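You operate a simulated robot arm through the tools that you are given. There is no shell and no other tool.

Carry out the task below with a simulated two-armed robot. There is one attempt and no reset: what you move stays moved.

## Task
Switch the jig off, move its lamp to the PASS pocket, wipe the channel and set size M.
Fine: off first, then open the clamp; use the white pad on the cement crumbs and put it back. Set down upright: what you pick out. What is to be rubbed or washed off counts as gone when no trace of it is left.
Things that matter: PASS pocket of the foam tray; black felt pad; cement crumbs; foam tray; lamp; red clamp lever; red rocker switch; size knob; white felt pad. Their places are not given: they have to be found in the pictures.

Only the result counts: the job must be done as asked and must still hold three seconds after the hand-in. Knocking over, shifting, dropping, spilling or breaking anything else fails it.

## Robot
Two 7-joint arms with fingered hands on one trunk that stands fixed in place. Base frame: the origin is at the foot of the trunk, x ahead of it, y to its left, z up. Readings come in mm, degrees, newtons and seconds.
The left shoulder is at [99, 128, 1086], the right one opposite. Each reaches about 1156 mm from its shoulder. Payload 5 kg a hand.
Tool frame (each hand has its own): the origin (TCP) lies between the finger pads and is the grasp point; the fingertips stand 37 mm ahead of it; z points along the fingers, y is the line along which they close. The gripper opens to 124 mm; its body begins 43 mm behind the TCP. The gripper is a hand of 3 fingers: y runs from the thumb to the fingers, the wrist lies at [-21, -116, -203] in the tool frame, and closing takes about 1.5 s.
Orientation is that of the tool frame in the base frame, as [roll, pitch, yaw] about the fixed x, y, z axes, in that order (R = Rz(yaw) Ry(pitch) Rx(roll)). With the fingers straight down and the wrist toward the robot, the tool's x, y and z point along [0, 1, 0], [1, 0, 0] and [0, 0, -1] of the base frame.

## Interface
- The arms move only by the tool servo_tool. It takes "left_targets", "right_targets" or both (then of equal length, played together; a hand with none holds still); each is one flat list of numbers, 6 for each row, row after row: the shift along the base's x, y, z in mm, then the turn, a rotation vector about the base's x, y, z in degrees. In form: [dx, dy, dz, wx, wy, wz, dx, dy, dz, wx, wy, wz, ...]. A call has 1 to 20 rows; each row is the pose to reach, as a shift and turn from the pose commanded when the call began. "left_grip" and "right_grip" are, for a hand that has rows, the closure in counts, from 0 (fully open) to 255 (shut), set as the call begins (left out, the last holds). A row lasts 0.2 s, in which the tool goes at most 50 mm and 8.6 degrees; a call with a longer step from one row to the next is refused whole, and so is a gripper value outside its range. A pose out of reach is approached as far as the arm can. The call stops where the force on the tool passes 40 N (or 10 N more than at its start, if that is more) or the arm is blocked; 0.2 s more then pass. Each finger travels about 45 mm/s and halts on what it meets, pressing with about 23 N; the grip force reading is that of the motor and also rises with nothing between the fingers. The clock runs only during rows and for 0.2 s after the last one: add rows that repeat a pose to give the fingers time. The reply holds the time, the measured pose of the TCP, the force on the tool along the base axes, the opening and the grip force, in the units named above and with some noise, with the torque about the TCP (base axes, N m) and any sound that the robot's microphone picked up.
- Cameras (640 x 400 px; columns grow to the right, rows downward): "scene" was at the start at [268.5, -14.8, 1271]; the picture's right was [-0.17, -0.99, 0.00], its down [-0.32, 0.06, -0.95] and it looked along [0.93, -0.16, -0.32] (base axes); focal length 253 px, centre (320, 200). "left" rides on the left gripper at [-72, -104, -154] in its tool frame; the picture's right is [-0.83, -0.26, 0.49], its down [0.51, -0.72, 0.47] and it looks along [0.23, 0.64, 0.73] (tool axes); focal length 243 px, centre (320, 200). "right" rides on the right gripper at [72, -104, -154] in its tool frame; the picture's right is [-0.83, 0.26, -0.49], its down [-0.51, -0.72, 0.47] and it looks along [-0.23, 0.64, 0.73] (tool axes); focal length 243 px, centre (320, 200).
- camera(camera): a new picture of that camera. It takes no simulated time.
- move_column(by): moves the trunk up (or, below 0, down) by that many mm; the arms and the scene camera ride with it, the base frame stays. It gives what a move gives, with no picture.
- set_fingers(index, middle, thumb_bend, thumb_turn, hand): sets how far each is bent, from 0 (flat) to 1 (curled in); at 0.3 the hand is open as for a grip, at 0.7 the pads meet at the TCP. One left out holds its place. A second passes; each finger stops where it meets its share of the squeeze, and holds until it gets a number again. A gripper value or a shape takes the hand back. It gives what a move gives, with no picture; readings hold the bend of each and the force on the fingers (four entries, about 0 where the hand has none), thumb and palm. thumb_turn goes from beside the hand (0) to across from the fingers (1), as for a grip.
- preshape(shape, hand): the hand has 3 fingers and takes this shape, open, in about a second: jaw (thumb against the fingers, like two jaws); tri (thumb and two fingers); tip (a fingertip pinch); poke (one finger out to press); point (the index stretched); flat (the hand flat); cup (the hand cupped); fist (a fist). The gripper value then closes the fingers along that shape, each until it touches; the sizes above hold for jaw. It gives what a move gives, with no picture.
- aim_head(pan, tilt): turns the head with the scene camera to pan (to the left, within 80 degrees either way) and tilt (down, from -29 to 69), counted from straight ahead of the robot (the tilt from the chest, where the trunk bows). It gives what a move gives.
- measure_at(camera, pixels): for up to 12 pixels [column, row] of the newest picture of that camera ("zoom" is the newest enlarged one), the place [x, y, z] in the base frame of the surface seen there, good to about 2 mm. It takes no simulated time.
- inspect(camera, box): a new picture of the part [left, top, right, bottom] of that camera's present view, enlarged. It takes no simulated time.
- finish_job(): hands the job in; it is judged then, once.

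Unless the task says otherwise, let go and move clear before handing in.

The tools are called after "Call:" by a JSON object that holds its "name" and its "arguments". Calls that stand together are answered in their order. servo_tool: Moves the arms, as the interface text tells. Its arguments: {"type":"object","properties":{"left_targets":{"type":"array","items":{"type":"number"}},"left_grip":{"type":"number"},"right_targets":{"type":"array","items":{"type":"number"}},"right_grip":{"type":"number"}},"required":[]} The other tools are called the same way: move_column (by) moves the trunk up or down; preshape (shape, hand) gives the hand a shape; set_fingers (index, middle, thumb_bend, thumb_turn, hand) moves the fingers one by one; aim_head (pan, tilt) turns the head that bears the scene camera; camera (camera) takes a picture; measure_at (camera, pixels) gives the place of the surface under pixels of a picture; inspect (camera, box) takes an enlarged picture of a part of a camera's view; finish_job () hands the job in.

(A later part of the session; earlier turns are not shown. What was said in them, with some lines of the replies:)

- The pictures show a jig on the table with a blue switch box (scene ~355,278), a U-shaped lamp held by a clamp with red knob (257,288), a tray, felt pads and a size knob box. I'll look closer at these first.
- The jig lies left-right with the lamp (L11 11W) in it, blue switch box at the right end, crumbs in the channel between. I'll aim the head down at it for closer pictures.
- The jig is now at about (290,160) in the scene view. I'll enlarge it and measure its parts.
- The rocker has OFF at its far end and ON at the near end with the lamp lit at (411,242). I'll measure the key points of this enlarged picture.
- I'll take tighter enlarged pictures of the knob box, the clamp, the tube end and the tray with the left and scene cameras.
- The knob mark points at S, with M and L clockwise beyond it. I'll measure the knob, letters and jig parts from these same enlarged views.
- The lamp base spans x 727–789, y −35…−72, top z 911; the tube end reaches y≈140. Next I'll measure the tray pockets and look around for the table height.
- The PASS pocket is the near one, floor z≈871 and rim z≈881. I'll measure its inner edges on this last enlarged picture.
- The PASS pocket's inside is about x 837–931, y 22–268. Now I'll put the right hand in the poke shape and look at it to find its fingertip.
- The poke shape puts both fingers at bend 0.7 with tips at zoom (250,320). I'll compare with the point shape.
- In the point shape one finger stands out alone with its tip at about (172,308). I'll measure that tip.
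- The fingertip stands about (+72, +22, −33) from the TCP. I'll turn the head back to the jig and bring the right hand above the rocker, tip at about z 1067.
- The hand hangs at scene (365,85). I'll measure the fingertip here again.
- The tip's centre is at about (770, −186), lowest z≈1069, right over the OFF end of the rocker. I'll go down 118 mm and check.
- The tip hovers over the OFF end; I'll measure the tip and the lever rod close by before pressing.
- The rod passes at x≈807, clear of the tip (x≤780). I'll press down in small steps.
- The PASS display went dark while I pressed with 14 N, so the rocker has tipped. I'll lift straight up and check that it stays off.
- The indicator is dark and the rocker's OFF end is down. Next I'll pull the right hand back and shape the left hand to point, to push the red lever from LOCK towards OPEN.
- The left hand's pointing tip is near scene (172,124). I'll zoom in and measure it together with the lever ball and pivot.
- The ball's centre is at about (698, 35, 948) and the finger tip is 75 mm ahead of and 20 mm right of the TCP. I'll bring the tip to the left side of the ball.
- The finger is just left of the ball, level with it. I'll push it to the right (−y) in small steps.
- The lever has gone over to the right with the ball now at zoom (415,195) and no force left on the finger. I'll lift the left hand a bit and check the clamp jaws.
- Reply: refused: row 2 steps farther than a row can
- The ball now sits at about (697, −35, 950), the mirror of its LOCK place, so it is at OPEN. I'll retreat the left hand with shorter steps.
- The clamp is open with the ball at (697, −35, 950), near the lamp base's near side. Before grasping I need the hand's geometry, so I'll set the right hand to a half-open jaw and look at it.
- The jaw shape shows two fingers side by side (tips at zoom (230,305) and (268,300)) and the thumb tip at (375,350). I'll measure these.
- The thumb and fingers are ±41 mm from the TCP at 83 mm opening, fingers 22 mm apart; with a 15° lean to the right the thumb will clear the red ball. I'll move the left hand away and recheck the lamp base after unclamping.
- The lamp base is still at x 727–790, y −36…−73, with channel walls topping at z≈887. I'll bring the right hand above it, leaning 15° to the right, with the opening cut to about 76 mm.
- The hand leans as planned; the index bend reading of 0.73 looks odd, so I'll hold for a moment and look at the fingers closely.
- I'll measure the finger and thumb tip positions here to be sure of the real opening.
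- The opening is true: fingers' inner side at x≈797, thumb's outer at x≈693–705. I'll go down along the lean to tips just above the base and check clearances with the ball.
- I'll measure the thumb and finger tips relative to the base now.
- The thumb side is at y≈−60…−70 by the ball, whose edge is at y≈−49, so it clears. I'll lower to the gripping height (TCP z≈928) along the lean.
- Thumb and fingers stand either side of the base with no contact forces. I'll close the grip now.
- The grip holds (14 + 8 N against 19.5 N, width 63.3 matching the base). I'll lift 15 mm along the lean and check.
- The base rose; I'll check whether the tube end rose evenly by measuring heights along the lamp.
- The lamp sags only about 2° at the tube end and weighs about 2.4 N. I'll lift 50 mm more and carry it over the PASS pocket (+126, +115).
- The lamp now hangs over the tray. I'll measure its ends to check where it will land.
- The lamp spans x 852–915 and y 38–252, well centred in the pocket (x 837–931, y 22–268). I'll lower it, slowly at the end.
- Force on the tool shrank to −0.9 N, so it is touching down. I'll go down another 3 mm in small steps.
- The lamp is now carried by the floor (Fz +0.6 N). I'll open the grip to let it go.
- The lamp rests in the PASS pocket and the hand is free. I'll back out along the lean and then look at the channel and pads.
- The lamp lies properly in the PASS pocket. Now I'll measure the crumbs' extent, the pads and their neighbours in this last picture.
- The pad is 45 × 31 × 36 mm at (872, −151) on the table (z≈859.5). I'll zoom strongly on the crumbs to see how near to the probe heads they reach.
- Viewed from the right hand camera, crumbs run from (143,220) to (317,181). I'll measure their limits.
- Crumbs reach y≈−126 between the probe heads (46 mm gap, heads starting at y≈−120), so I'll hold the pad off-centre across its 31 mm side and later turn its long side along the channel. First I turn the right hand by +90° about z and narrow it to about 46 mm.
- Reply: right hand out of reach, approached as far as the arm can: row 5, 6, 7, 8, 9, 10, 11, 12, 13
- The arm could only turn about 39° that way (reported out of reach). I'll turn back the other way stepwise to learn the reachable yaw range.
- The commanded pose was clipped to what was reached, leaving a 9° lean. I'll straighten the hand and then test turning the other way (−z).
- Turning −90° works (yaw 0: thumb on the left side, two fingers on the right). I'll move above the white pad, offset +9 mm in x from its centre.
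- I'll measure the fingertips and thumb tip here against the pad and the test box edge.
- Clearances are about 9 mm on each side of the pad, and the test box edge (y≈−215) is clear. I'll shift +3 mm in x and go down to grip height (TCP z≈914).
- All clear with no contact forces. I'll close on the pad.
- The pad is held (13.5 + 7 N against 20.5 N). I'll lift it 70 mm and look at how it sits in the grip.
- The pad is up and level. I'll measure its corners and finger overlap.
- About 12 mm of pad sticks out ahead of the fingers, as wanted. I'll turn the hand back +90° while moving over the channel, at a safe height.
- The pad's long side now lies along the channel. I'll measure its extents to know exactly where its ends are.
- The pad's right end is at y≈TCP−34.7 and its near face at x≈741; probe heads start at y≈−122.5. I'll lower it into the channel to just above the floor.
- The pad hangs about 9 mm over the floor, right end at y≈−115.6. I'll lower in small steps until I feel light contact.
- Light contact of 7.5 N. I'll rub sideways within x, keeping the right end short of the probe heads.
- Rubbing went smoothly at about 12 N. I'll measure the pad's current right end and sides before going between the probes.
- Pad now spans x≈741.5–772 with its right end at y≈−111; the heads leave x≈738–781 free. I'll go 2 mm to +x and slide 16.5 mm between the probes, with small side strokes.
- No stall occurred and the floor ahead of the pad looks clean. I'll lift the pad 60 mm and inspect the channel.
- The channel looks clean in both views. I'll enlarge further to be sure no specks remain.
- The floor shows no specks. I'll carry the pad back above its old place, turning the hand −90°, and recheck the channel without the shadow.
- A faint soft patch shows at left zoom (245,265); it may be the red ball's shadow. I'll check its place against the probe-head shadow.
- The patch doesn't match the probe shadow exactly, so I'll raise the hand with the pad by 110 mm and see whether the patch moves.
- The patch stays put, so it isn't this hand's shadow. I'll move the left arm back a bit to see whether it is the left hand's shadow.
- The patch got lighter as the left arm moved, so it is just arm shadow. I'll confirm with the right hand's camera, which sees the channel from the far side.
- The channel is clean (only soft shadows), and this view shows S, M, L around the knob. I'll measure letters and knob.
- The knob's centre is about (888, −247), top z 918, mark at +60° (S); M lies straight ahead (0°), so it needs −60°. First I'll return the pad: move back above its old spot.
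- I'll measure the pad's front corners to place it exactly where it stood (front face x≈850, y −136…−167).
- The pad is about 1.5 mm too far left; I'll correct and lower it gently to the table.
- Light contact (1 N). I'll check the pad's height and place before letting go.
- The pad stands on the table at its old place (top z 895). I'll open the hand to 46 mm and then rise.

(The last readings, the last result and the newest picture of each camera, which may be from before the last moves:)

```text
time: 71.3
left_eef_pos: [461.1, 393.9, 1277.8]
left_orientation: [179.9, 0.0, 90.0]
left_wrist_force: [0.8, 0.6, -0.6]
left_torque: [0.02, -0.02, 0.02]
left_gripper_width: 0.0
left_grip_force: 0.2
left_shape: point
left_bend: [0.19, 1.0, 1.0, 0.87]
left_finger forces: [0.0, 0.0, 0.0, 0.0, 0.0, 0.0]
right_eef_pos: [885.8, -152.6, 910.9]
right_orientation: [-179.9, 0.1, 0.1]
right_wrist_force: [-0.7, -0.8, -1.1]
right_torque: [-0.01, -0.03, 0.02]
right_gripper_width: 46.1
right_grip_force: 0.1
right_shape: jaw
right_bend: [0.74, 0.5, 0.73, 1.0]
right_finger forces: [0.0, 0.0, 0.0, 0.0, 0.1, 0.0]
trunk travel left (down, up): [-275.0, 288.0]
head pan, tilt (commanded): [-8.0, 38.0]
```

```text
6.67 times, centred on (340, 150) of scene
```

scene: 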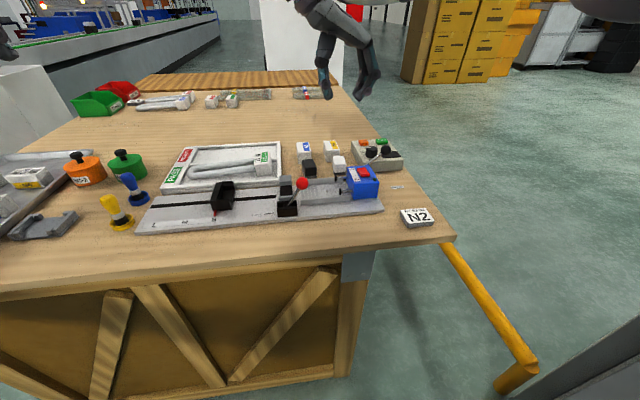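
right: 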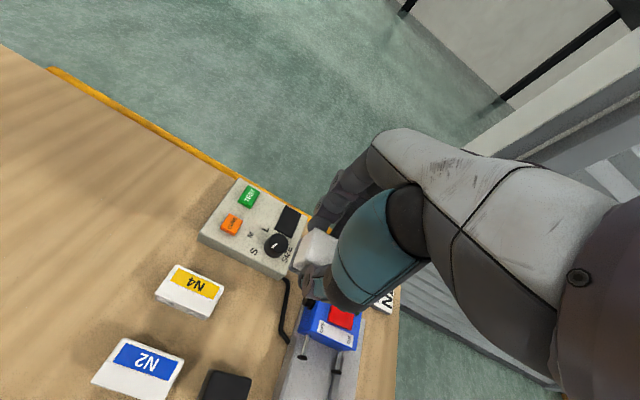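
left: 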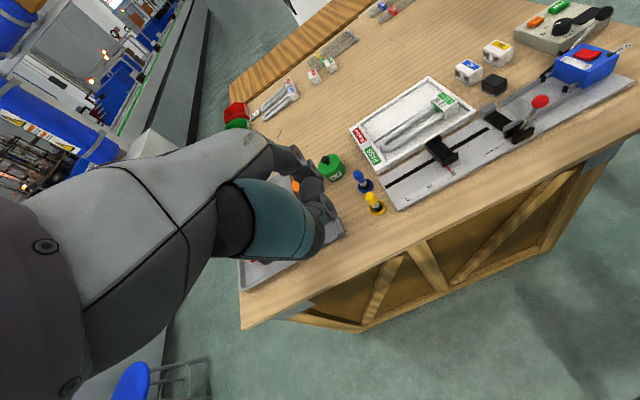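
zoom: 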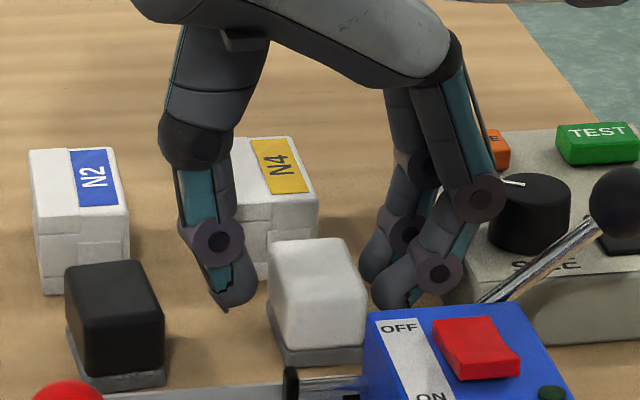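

Released. I'll rise straight up 110 mm and verify the pad and the knob.

Call:
{"name": "servo_tool", "arguments": {"right_targets": [0, 0, 20, 0, 0, 0, 0, 0, 50, 0, 0, 0, 0, 0, 85, 0, 0, 0, 0, 0, 115, 0, 0, 0, 0, 0, 115, 0, 0, 0]}}

Call:
{"name": "inspect", "arguments": {"camera": "scene", "box": [280, 110, 400, 210]}}

Call:
{"name": "camera", "arguments": {"camera": "right"}}

Call:
{"name": "inspect", "arguments": {"camera": "right", "box": [200, 130, 330, 260]}}

```text
time: 72.5
left_eef_pos: [462.7, 393.1, 1276.1]
left_orientation: [-179.9, 0.0, 90.0]
left_wrist_force: [-0.3, -0.3, -0.1]
left_torque: [0.0, -0.01, 0.02]
left_gripper_width: 0.0
left_grip_force: 0.0
left_shape: point
left_bend: [0.19, 1.0, 1.0, 0.87]
left_finger forces: [0.1, 0.0, 0.1, 0.0, 0.0, 0.0]
right_eef_pos: [886.8, -153.5, 1024.1]
right_orientation: [-180.0, 0.0, 0.1]
right_wrist_force: [0.1, -0.7, -0.8]
right_torque: [0.03, 0.03, -0.01]
right_gripper_width: 46.0
right_grip_force: 0.1
right_shape: jaw
right_bend: [0.74, 0.5, 0.73, 1.0]
right_finger forces: [0.0, 0.0, 0.0, 0.1, 0.1, 0.0]
trunk travel left (down, up): [-275.0, 288.0]
head pan, tilt (commanded): [-8.0, 38.0]
```

```text
4.00 times, centred on (340, 160) of scene
```

zoom: 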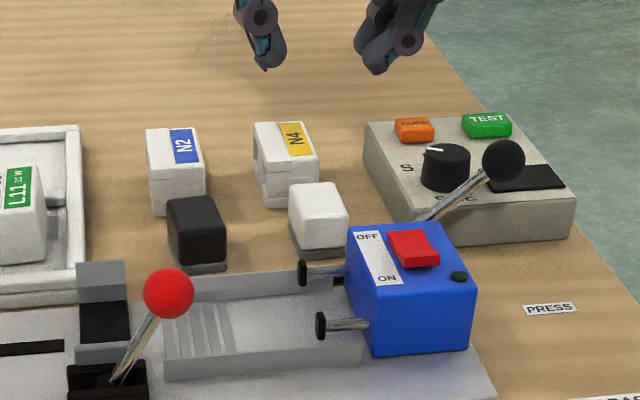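

```text
taken
```

right: 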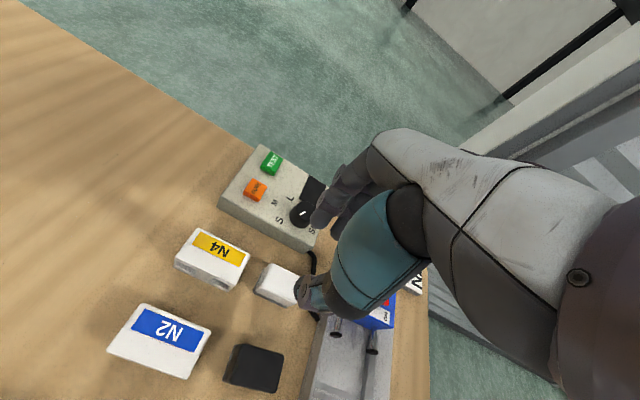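

```text
3.08 times, centred on (265, 195) of right
```

zoom: 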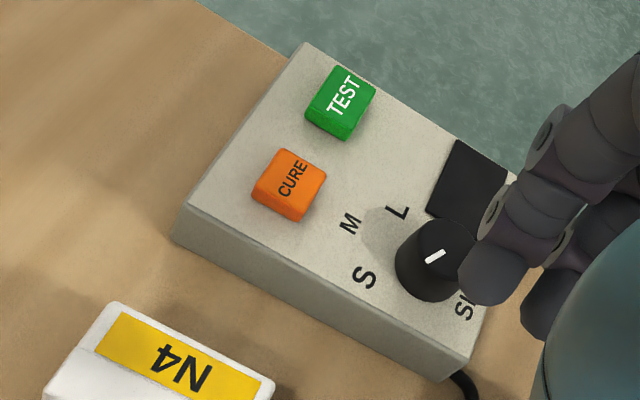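

The pad is back. I'll measure the knob mark again and the CURE/TEST buttons for clearance.

Call:
{"name": "measure_at", "arguments": {"camera": "zoom", "pixels": [[428, 262], [442, 251], [435, 250], [410, 255], [430, 285], [440, 225], [300, 205], [318, 185], [265, 190], [375, 100], [345, 130], [435, 215]]}}

Call:
{"name": "inspect", "arguments": {"camera": "scene", "box": [370, 130, 410, 170]}}

Call:
{"name": "measure_at", "arguments": {"camera": "zoom", "pixels": [[150, 180], [100, 180], [250, 180], [170, 140], [170, 200], [120, 165], [150, 170], [200, 250]]}}

```text
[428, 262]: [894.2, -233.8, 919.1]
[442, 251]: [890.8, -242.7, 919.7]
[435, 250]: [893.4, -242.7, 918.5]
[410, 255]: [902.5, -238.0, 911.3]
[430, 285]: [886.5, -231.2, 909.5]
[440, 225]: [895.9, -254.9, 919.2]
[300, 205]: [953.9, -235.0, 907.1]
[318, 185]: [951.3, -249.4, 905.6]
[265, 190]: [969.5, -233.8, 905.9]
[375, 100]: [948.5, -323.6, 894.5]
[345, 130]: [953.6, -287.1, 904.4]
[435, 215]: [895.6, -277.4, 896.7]
```

```text
10.00 times, centred on (390, 150) of scene
```

zoom: 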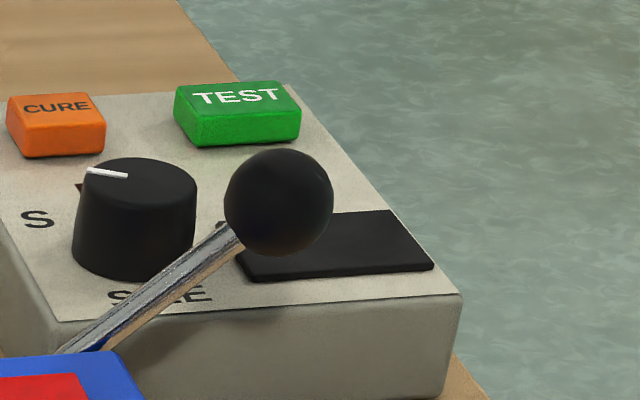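

```text
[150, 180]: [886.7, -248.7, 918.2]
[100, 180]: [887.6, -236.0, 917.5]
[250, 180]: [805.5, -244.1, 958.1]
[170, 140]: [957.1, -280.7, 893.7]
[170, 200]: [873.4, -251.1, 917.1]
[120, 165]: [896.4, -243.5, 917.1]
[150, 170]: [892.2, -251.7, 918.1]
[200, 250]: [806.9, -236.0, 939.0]
```

The mark still points to S (about +62…65°); buttons are clear of the finger paths. I'll move above the knob with the hand turned +60° (tips stay above the black ball).

Call:
{"name": "servo_tool", "arguments": {"right_targets": [0, -12, 6, 0, 0, 7.5, 0, -24, 6, 0, 0, 15, 0, -36, 6, 0, 0, 22.5, 0, -48, 6, 0, 0, 30, 0, -60, 6, 0, 0, 37.5, 0, -72, 6, 0, 0, 45, 0, -84, 6, 0, 0, 52.5, 0, -93.5, 6, 0, 0, 60, 0, -93.5, 6, 0, 0, 60]}}

Call:
{"name": "inspect", "arguments": {"camera": "scene", "box": [320, 70, 420, 180]}}

Call:
{"name": "camera", "arguments": {"camera": "right"}}

Call:
{"name": "inspect", "arguments": {"camera": "right", "box": [220, 160, 360, 320]}}

```text
time: 74.5
left_eef_pos: [463.3, 394.3, 1276.9]
left_orientation: [180.0, 0.2, 89.9]
left_wrist_force: [0.7, 0.6, 0.3]
left_torque: [-0.03, 0.01, -0.01]
left_gripper_width: 0.0
left_grip_force: 0.0
left_shape: point
left_bend: [0.19, 1.0, 1.0, 0.87]
left_finger forces: [0.0, 0.1, 0.0, 0.1, 0.0, 0.0]
right_eef_pos: [884.9, -246.6, 1031.4]
right_orientation: [179.9, 0.1, 60.3]
right_wrist_force: [-0.5, 0.7, 0.5]
right_torque: [-0.02, 0.01, 0.01]
right_gripper_width: 46.2
right_grip_force: 0.1
right_shape: jaw
right_bend: [0.74, 0.5, 0.73, 1.0]
right_finger forces: [0.1, 0.1, 0.0, 0.0, 0.0, 0.0]
trunk travel left (down, up): [-275.0, 288.0]
head pan, tilt (commanded): [-8.0, 38.0]
```

```text
3.64 times, centred on (370, 125) of scene
```

zoom: 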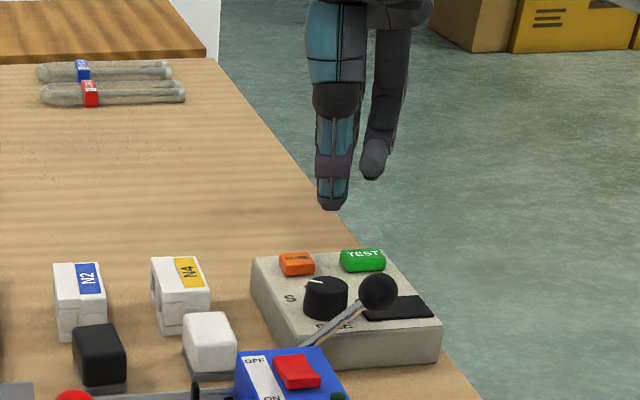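

```text
taken
```

right: 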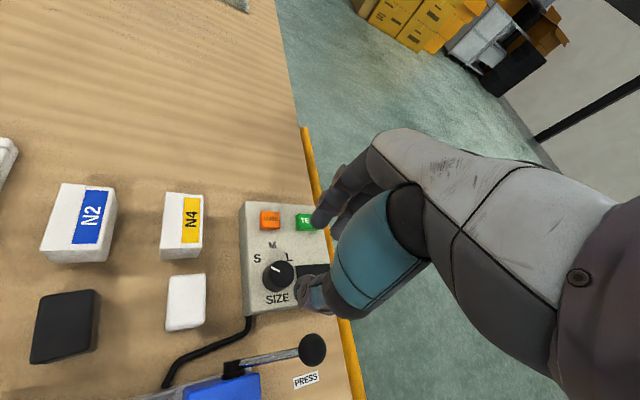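

```text
2.50 times, centred on (290, 240) of right
```

zoom: 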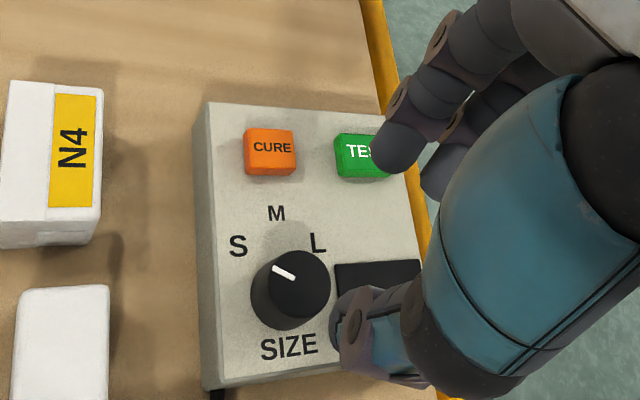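

This near-top view shows the mark at about 61° left of M. I'll measure the knob's rim to centre the grasp.

Call:
{"name": "measure_at", "arguments": {"camera": "zoom", "pixels": [[268, 282], [328, 284], [300, 254], [298, 314], [298, 285], [275, 268], [293, 278], [277, 213], [238, 245], [318, 242], [283, 322], [255, 300]]}}

```text
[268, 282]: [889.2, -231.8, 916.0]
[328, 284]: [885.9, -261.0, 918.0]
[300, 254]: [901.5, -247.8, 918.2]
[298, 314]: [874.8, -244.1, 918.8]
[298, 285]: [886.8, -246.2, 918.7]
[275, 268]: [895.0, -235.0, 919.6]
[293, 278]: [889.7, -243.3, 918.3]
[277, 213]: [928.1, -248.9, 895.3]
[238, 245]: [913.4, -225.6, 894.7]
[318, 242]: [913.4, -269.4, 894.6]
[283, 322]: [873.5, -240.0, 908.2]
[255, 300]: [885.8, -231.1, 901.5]
```

Knob centre is (888, −246.4), mark at ~58–60°. I'll centre over it and lower in two stages, checking the thumb against the black ball rod.

Call:
{"name": "servo_tool", "arguments": {"right_targets": [2.3, -1.1, -15, 0, 0, 0, 2.3, -1.1, -35, 0, 0, 0, 2.3, -1.1, -50, 0, 0, 0, 2.3, -1.1, -50, 0, 0, 0]}}

Call:
{"name": "inspect", "arguments": {"camera": "scene", "box": [340, 90, 420, 170]}}

Call:
{"name": "inspect", "arguments": {"camera": "right", "box": [220, 180, 360, 380]}}

```text
time: 75.5
left_eef_pos: [461.5, 395.0, 1276.9]
left_orientation: [180.0, 0.0, 89.9]
left_wrist_force: [0.3, -1.2, 0.2]
left_torque: [0.01, 0.0, -0.02]
left_gripper_width: 0.1
left_grip_force: 0.1
left_shape: point
left_bend: [0.19, 1.0, 1.0, 0.87]
left_finger forces: [0.0, 0.1, 0.0, 0.0, 0.2, 0.0]
right_eef_pos: [886.4, -247.3, 982.3]
right_orientation: [-180.0, 0.1, 60.1]
right_wrist_force: [-0.1, 0.5, -0.6]
right_torque: [0.02, 0.0, 0.01]
right_gripper_width: 46.3
right_grip_force: 0.2
right_shape: jaw
right_bend: [0.74, 0.5, 0.73, 1.0]
right_finger forces: [0.1, 0.0, 0.0, 0.1, 0.0, 0.0]
trunk travel left (down, up): [-275.0, 288.0]
head pan, tilt (commanded): [-8.0, 38.0]
```

```text
5.00 times, centred on (380, 130) of scene
```

zoom: 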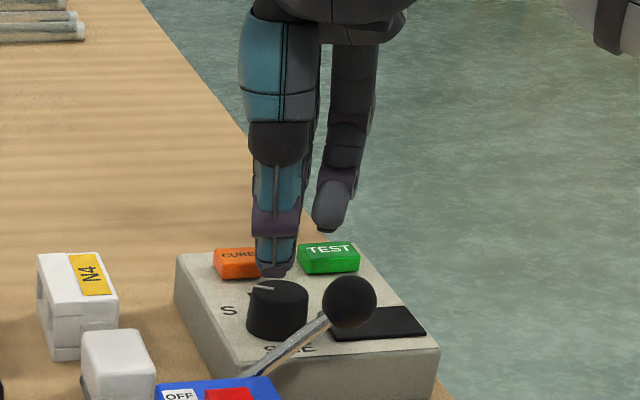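

```text
2.00 times, centred on (290, 280) of right
```

zoom: 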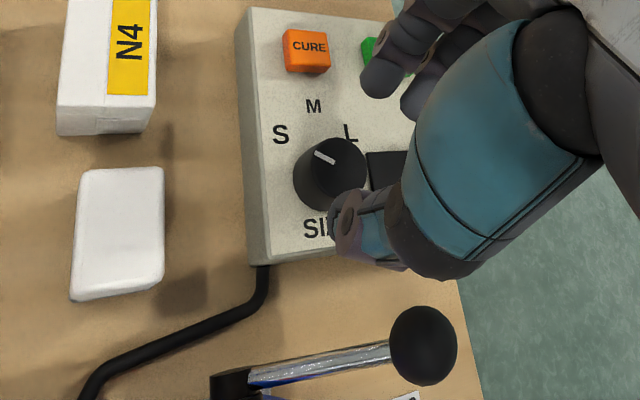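

The thumb and fingers straddle the knob and the ball is well clear at (425,345). I'll go down to grip height.

Call:
{"name": "servo_tool", "arguments": {"right_targets": [0.6, 0, -15, 0, 0, 0, 0.6, 0, -30, 0, 0, 0, 0.6, 0, -40, 0, 0, 0, 0.6, 0, -45, 0, 0, 0, 0.6, 0, -45, 0, 0, 0]}}

Call:
{"name": "inspect", "arguments": {"camera": "scene", "box": [340, 100, 420, 170]}}

Call:
{"name": "inspect", "arguments": {"camera": "right", "box": [220, 180, 360, 380]}}

```text
time: 76.7
left_eef_pos: [461.6, 394.8, 1277.8]
left_orientation: [180.0, 0.0, 90.0]
left_wrist_force: [0.3, -0.7, 0.7]
left_torque: [0.0, 0.01, 0.03]
left_gripper_width: 0.1
left_grip_force: 0.1
left_shape: point
left_bend: [0.19, 1.0, 1.0, 0.87]
left_finger forces: [0.0, 0.1, 0.1, 0.1, 0.0, 0.1]
right_eef_pos: [888.5, -248.1, 938.5]
right_orientation: [-180.0, 0.1, 60.1]
right_wrist_force: [-0.1, -0.2, -0.2]
right_torque: [0.0, 0.0, -0.01]
right_gripper_width: 46.2
right_grip_force: 0.0
right_shape: jaw
right_bend: [0.74, 0.5, 0.73, 1.0]
right_finger forces: [0.1, 0.1, 0.1, 0.0, 0.0, 0.0]
trunk travel left (down, up): [-275.0, 288.0]
head pan, tilt (commanded): [-8.0, 38.0]
```

```text
5.71 times, centred on (380, 135) of scene
```

zoom: 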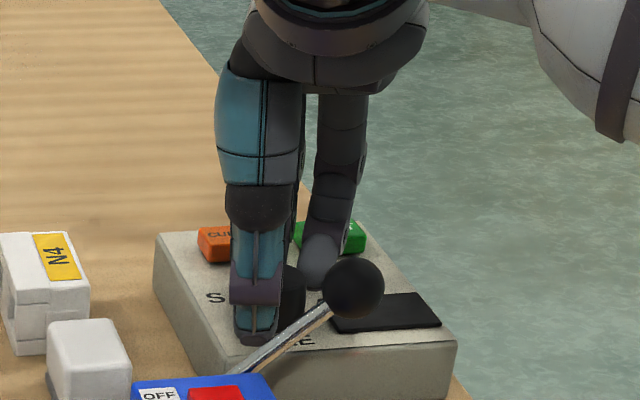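

```text
2.00 times, centred on (290, 280) of right
```

zoom: 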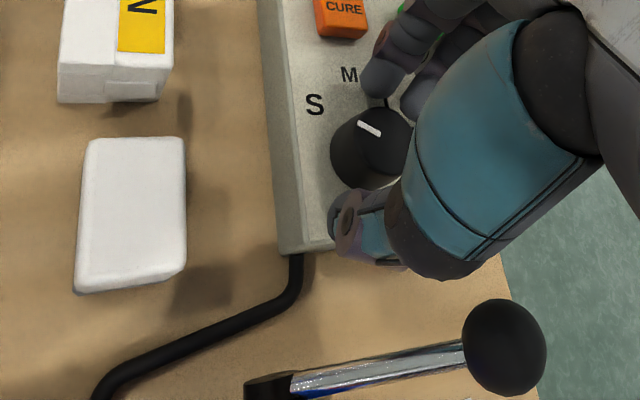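

The knob sits between thumb and fingers with no contact yet. I'll close on it.

Call:
{"name": "servo_tool", "arguments": {"right_targets": [0, 0, -1, 0, 0, 0, 0, 0, -1, 0, 0, 0, 0, 0, -1, 0, 0, 0, 0, 0, -1, 0, 0, 0, 0, 0, -1, 0, 0, 0], "right_grip": 225}}

Call:
{"name": "inspect", "arguments": {"camera": "right", "box": [220, 180, 360, 380]}}

```text
time: 77.9
left_eef_pos: [460.2, 393.0, 1278.0]
left_orientation: [180.0, 0.0, 90.0]
left_wrist_force: [-0.4, 0.4, -0.4]
left_torque: [0.0, -0.01, -0.01]
left_gripper_width: 0.2
left_grip_force: 0.1
left_shape: point
left_bend: [0.19, 1.0, 1.0, 0.87]
left_finger forces: [0.0, 0.1, 0.1, 0.1, 0.1, 0.0]
right_eef_pos: [887.3, -247.6, 936.2]
right_orientation: [-180.0, 0.0, 60.2]
right_wrist_force: [-1.5, 0.2, -1.2]
right_torque: [0.03, 0.03, 0.01]
right_gripper_width: 22.8
right_grip_force: 23.1
right_shape: jaw
right_bend: [0.73, 0.62, 0.74, 1.0]
right_finger forces: [12.5, 6.2, 0.0, 0.0, 21.1, 0.0]
trunk travel left (down, up): [-275.0, 288.0]
head pan, tilt (commanded): [-8.0, 38.0]
```

```text
2.00 times, centred on (290, 280) of right
```

zoom: 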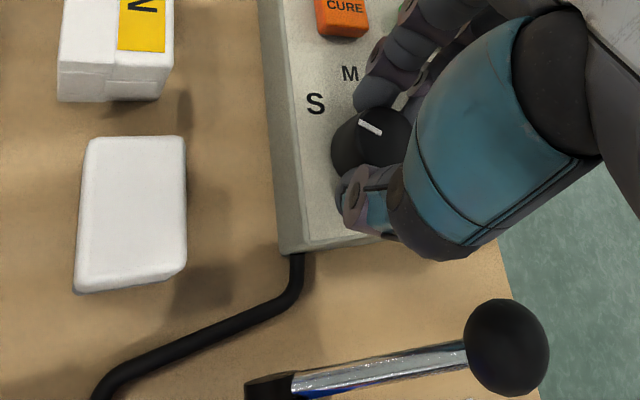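

The knob is held. I'll turn the hand −60° about z in small steps (S→M).

Call:
{"name": "servo_tool", "arguments": {"right_targets": [0, 0, 0, 0, 0, -5, 0, 0, 0, 0, 0, -10, 0, 0, 0, 0, 0, -15, 0, 0, 0, 0, 0, -20, 0, 0, 0, 0, 0, -25, 0, 0, 0, 0, 0, -30, 0, 0, 0, 0, 0, -35, 0, 0, 0, 0, 0, -40, 0, 0, 0, 0, 0, -45, 0, 0, 0, 0, 0, -50, 0, 0, 0, 0, 0, -55, 0, 0, 0, 0, 0, -60, 0, 0, 0, 0, 0, -60]}}

Call:
{"name": "camera", "arguments": {"camera": "right"}}

Call:
{"name": "inspect", "arguments": {"camera": "scene", "box": [340, 100, 420, 170]}}

```text
time: 80.7
left_eef_pos: [462.8, 393.4, 1277.6]
left_orientation: [180.0, 0.0, 90.0]
left_wrist_force: [-0.8, 0.0, -0.3]
left_torque: [0.02, 0.03, 0.03]
left_gripper_width: 0.1
left_grip_force: 0.0
left_shape: point
left_bend: [0.19, 1.0, 1.0, 0.87]
left_finger forces: [0.0, 0.0, 0.0, 0.1, 0.1, 0.0]
right_eef_pos: [887.9, -248.2, 936.9]
right_orientation: [179.9, 0.1, 0.1]
right_wrist_force: [3.0, 0.1, 0.9]
right_torque: [-0.03, -0.08, 0.01]
right_gripper_width: 22.7
right_grip_force: 23.0
right_shape: jaw
right_bend: [0.73, 0.62, 0.74, 1.0]
right_finger forces: [15.7, 6.6, 0.0, 0.1, 21.6, 0.0]
trunk travel left (down, up): [-275.0, 288.0]
head pan, tilt (commanded): [-8.0, 38.0]
```

```text
taken
```

right: 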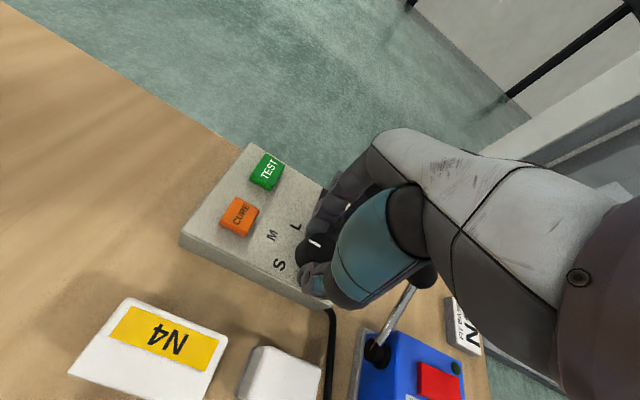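

```text
5.71 times, centred on (380, 135) of scene
```

zoom: 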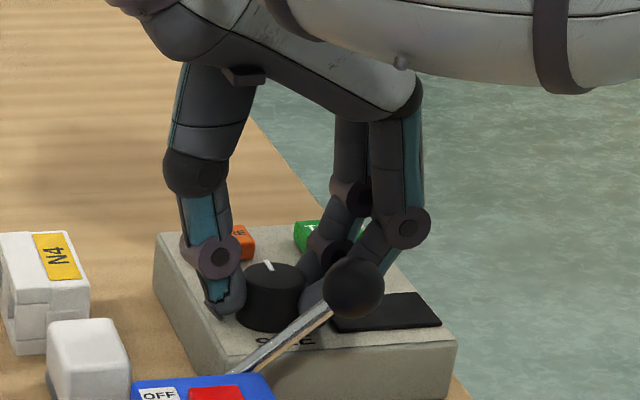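

The knob's mark now points away from the robot, toward M, at scene zoom (268,266). I'll check it closely.

Call:
{"name": "inspect", "arguments": {"camera": "right", "box": [250, 210, 350, 310]}}

Call:
{"name": "inspect", "arguments": {"camera": "scene", "box": [365, 135, 405, 165]}}

Call:
{"name": "measure_at", "arguments": {"camera": "zoom", "pixels": [[195, 160], [205, 185], [190, 150], [160, 200], [250, 200], [200, 215]]}}

```text
4.00 times, centred on (300, 260) of right
```

zoom: 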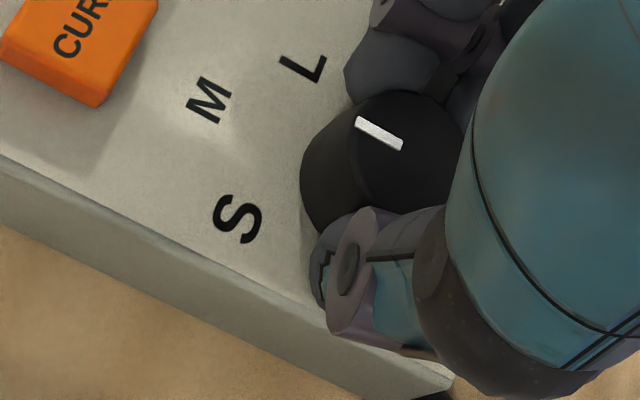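

```text
13.33 times, centred on (385, 150) of scene
```

zoom: 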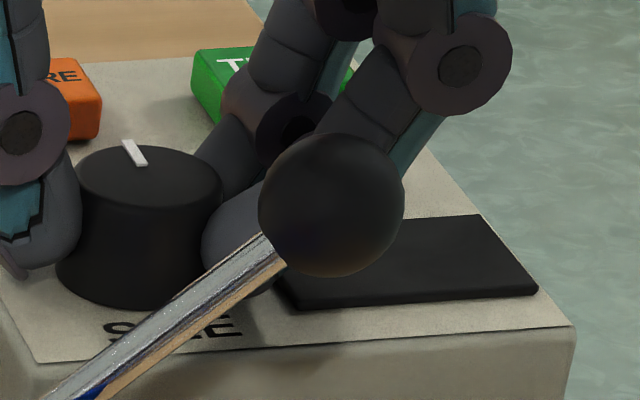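

```text
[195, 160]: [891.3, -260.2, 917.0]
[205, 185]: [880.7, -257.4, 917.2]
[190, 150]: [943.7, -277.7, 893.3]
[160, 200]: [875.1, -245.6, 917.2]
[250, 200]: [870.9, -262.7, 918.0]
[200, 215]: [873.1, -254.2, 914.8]
```

Call:
{"name": "measure_at", "arguments": {"camera": "zoom", "pixels": [[127, 142], [142, 164], [134, 152], [150, 175], [80, 180], [220, 190], [150, 148], [145, 205]]}}

Call:
{"name": "inspect", "arguments": {"camera": "right", "box": [250, 210, 350, 310]}}

Call:
{"name": "measure_at", "arguments": {"camera": "zoom", "pixels": [[360, 122], [400, 146], [408, 150], [208, 98], [303, 65], [240, 218]]}}

```text
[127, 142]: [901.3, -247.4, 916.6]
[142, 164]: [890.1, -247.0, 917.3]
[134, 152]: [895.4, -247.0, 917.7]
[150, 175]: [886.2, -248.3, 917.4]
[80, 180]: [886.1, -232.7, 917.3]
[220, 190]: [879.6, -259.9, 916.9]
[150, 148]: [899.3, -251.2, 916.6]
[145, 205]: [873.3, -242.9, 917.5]
```

```text
4.00 times, centred on (300, 260) of right
```

zoom: 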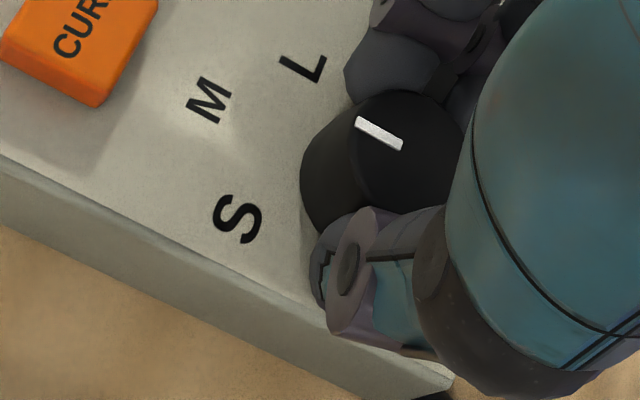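

```text
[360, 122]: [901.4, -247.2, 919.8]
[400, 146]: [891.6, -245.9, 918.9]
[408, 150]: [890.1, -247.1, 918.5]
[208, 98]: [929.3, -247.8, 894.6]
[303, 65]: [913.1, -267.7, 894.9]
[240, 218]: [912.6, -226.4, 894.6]
```

The mark now runs straight ahead from (890, −247) to (901, −247), pointing at M. I'll let go and rise straight up.

Call:
{"name": "servo_tool", "arguments": {"right_targets": [0, 0, 0, 0, 0, 0, 0, 0, 0, 0, 0, 0, 0, 0, 0, 0, 0, 0, 0, 0, 0, 0, 0, 0], "right_grip": 150}}

Call:
{"name": "servo_tool", "arguments": {"right_targets": [0, 0, 15, 0, 0, 0, 0, 0, 40, 0, 0, 0, 0, 0, 80, 0, 0, 0, 0, 0, 120, 0, 0, 0, 0, 0, 150, 0, 0, 0]}}

Call:
{"name": "inspect", "arguments": {"camera": "right", "box": [220, 160, 350, 300]}}

Call:
{"name": "inspect", "arguments": {"camera": "scene", "box": [340, 110, 420, 180]}}

```text
time: 81.7
left_eef_pos: [461.9, 392.8, 1278.0]
left_orientation: [179.9, 0.0, 90.0]
left_wrist_force: [-0.3, -0.7, -1.0]
left_torque: [0.04, -0.02, -0.02]
left_gripper_width: 0.0
left_grip_force: 0.1
left_shape: point
left_bend: [0.19, 1.0, 1.0, 0.87]
left_finger forces: [0.0, 0.0, 0.1, 0.0, 0.0, 0.0]
right_eef_pos: [887.7, -247.4, 936.5]
right_orientation: [179.9, 0.0, 0.1]
right_wrist_force: [-0.9, -1.4, 1.4]
right_torque: [0.01, -0.02, -0.03]
right_gripper_width: 50.7
right_grip_force: 0.1
right_shape: jaw
right_bend: [0.74, 0.49, 0.72, 1.0]
right_finger forces: [0.7, 0.0, 0.0, 0.1, 0.0, 0.0]
trunk travel left (down, up): [-275.0, 288.0]
head pan, tilt (commanded): [-8.0, 38.0]
```

```text
time: 82.9
left_eef_pos: [460.6, 393.7, 1277.4]
left_orientation: [180.0, 0.0, 89.9]
left_wrist_force: [-0.3, 0.1, 0.1]
left_torque: [0.01, 0.0, -0.02]
left_gripper_width: 0.4
left_grip_force: 0.0
left_shape: point
left_bend: [0.19, 1.0, 1.0, 0.87]
left_finger forces: [0.1, 0.0, 0.1, 0.0, 0.1, 0.0]
right_eef_pos: [887.2, -246.7, 1086.5]
right_orientation: [179.9, 0.0, 0.2]
right_wrist_force: [0.3, 0.0, -0.4]
right_torque: [-0.03, 0.0, 0.01]
right_gripper_width: 51.0
right_grip_force: 0.0
right_shape: jaw
right_bend: [0.74, 0.49, 0.72, 1.0]
right_finger forces: [0.0, 0.0, 0.0, 0.0, 0.1, 0.1]
trunk travel left (down, up): [-275.0, 288.0]
head pan, tilt (commanded): [-8.0, 38.0]
```

```text
2.86 times, centred on (285, 230) of right
```

zoom: 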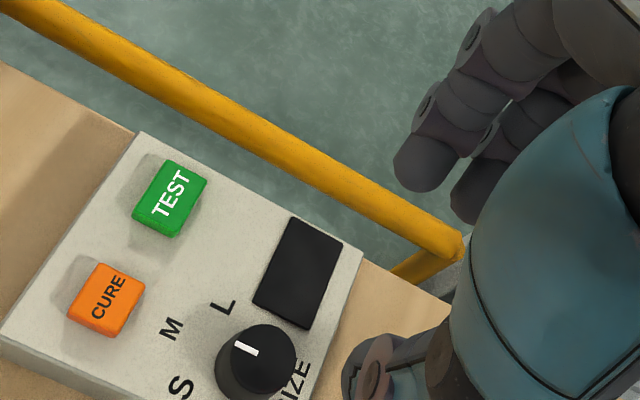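

```text
5.71 times, centred on (380, 145) of scene
```

zoom: 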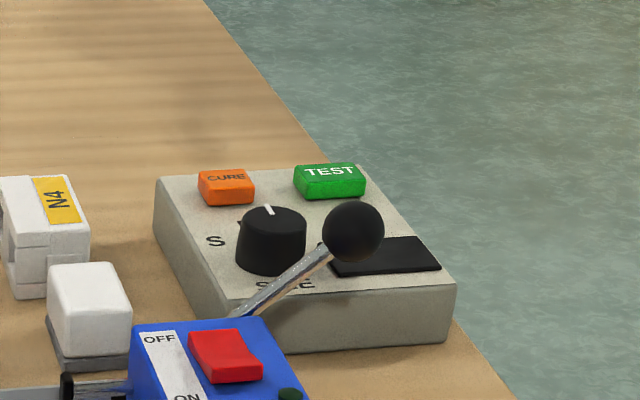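

The knob stays on M. I'll withdraw the right hand towards its starting place, turning it back.

Call:
{"name": "servo_tool", "arguments": {"right_targets": [-10, -5, 20, 0, 0, 8, -25, -12, 40, 0, 0, 16, -45, -20, 60, 0, 0, 24, -65, -28, 75, 0, 0, 32, -88, -36, 85, 0, 0, 40, -110, -45, 95, 0, 0, 48, -132, -54, 95, 0, 0, 56, -155, -63, 95, 0, 0, 64, -178, -73, 95, 0, 0, 72, -200, -83, 95, 0, 0, 80, -225, -93, 95, 0, 0, 88, -247, -103, 95, 0, 0, 90, -247, -103, 95, 0, 0, 90]}}

Call:
{"name": "camera", "arguments": {"camera": "scene"}}

Call:
{"name": "inspect", "arguments": {"camera": "scene", "box": [130, 120, 420, 250]}}

Call:
{"name": "camera", "arguments": {"camera": "right"}}

```text
time: 85.7
left_eef_pos: [461.9, 401.9, 1275.3]
left_orientation: [180.0, 0.4, 90.0]
left_wrist_force: [-0.1, 0.2, 0.6]
left_torque: [0.01, 0.01, 0.03]
left_gripper_width: 0.0
left_grip_force: 0.0
left_shape: point
left_bend: [0.19, 1.0, 1.0, 0.87]
left_finger forces: [0.0, 0.0, 0.1, 0.1, 0.0, 0.0]
right_eef_pos: [640.9, -343.5, 1183.5]
right_orientation: [-180.0, 0.6, 90.3]
right_wrist_force: [-0.9, 0.5, 0.0]
right_torque: [0.0, 0.0, -0.02]
right_gripper_width: 50.9
right_grip_force: 0.0
right_shape: jaw
right_bend: [0.74, 0.49, 0.72, 1.0]
right_finger forces: [0.0, 0.1, 0.1, 0.0, 0.1, 0.0]
trunk travel left (down, up): [-275.0, 288.0]
head pan, tilt (commanded): [-8.0, 38.0]
```

```text
taken
```

scene: 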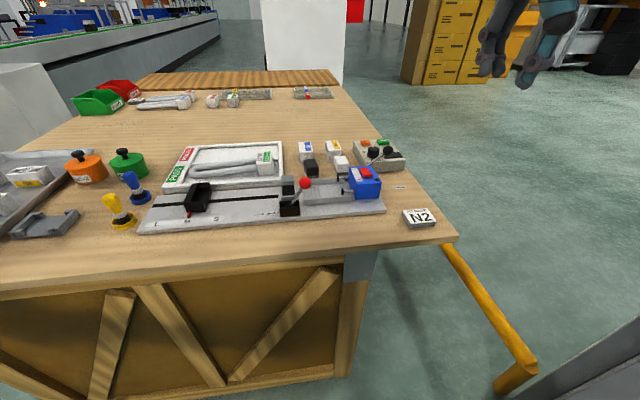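

```text
2.21 times, centred on (275, 185) of scene
```

zoom: 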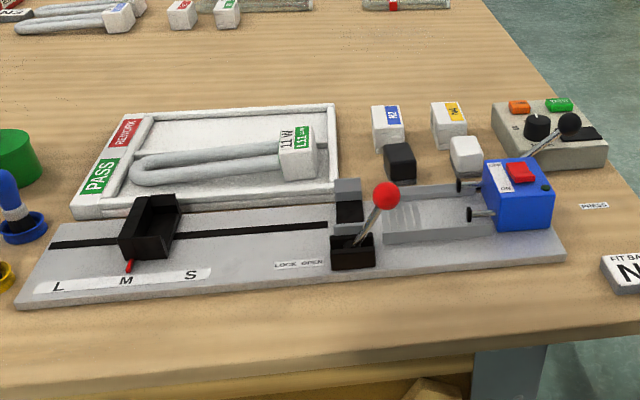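

```text
taken
```

right: 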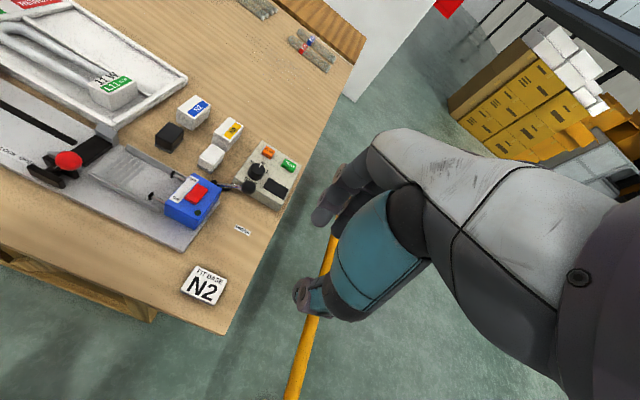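

The jig's slide stop followed the knob and its red pointer now stands at M. I'll do a last check of the pointer, channel, lamp and switch up close.

Call:
{"name": "inspect", "arguments": {"camera": "scene", "box": [140, 170, 240, 240]}}

Call:
{"name": "inspect", "arguments": {"camera": "right", "box": [80, 130, 220, 250]}}

Call:
{"name": "inspect", "arguments": {"camera": "scene", "box": [290, 130, 410, 210]}}

Call:
{"name": "inspect", "arguments": {"camera": "scene", "box": [150, 130, 300, 210]}}

```text
5.71 times, centred on (190, 205) of scene
```

zoom: 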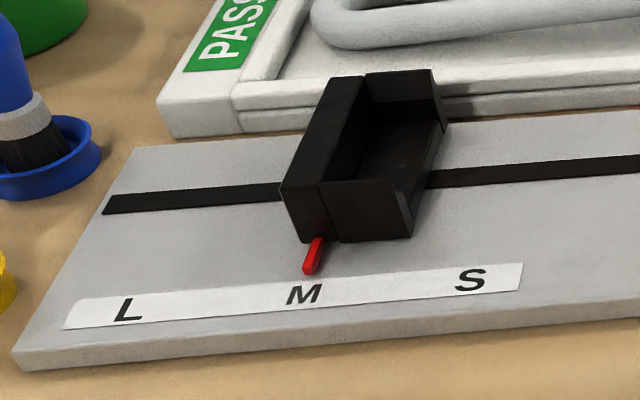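

```text
3.33 times, centred on (150, 190) of right
```

zoom: 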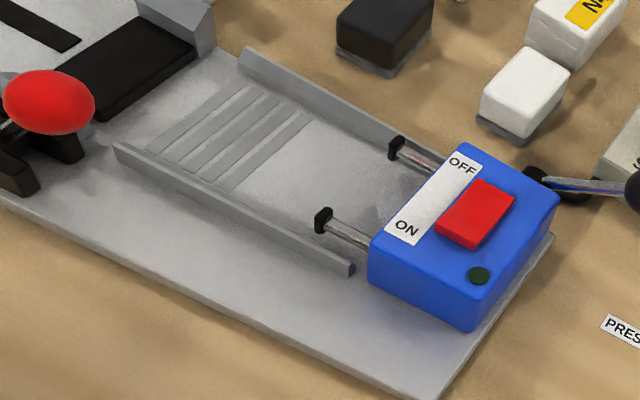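

```text
5.00 times, centred on (350, 170) of scene
```

zoom: 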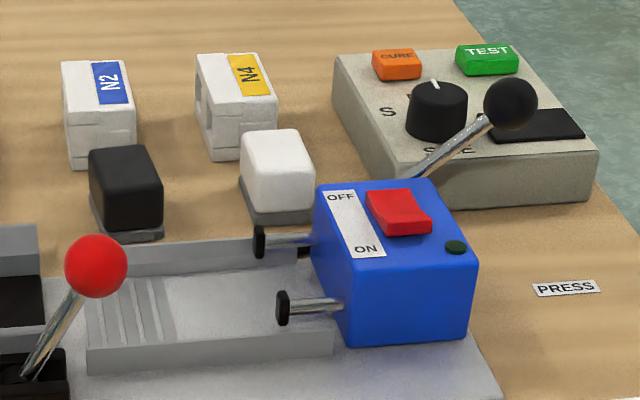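

```text
4.27 times, centred on (225, 170) of scene
```

zoom: 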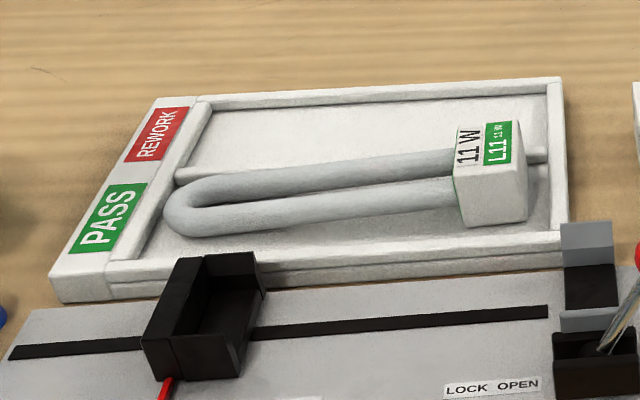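

Pointer at M, indicator dark, lamp upright in PASS, pad back in place. One last strong zoom on the channel floor.

Call:
{"name": "inspect", "arguments": {"camera": "right", "box": [125, 155, 185, 205]}}

Call:
{"name": "inspect", "arguments": {"camera": "scene", "box": [312, 177, 362, 205]}}

```text
8.00 times, centred on (155, 180) of right
```

zoom: 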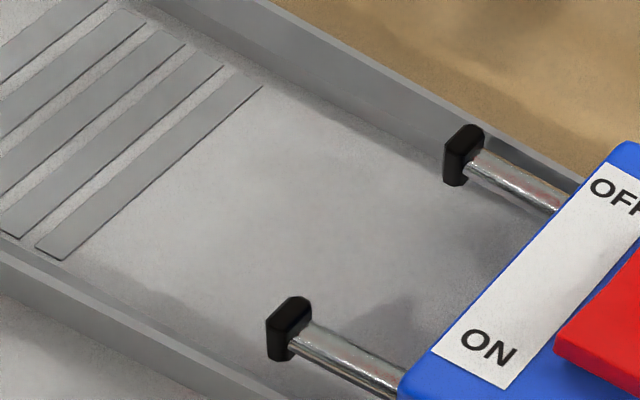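

```text
12.80 times, centred on (337, 191) of scene
```

zoom: 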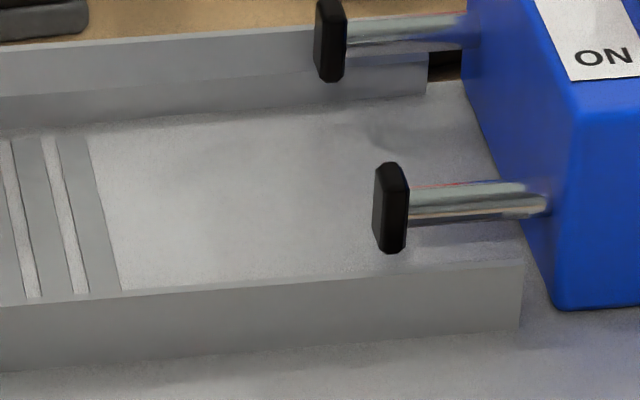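

The channel floor shows no crumbs in either view, the switch indicator is dark, the lamp lies in the PASS pocket, the pad is back, the knob and pointer stand at M, and both hands are clear. I'll hand in the job.

Call:
{"name": "finish_job", "arguments": {}}

```text
The job is handed in.
```

The last pictures showed everything in place before I handed the job in; no verdict has come back yet.

- **Switch:** the jig is off; the rocker is tipped to OFF and both the indicator and the tester display are dark.
- **Clamp and lamp:** I opened the clamp after switching off. The lamp now stands label-up in the PASS pocket, with its tube end resting slightly lower than its base.
- **Channel:** I wiped it with the white pad, including between the two probes. No crumbs show from either camera, only soft shadows. The pad is back where it stood, to within about 2 mm.
- **Size:** the knob mark points at M, and the jig's sliding stop followed it to M on its own.

Nothing else was knocked or shifted in the final views, and both hands are clear of the table.
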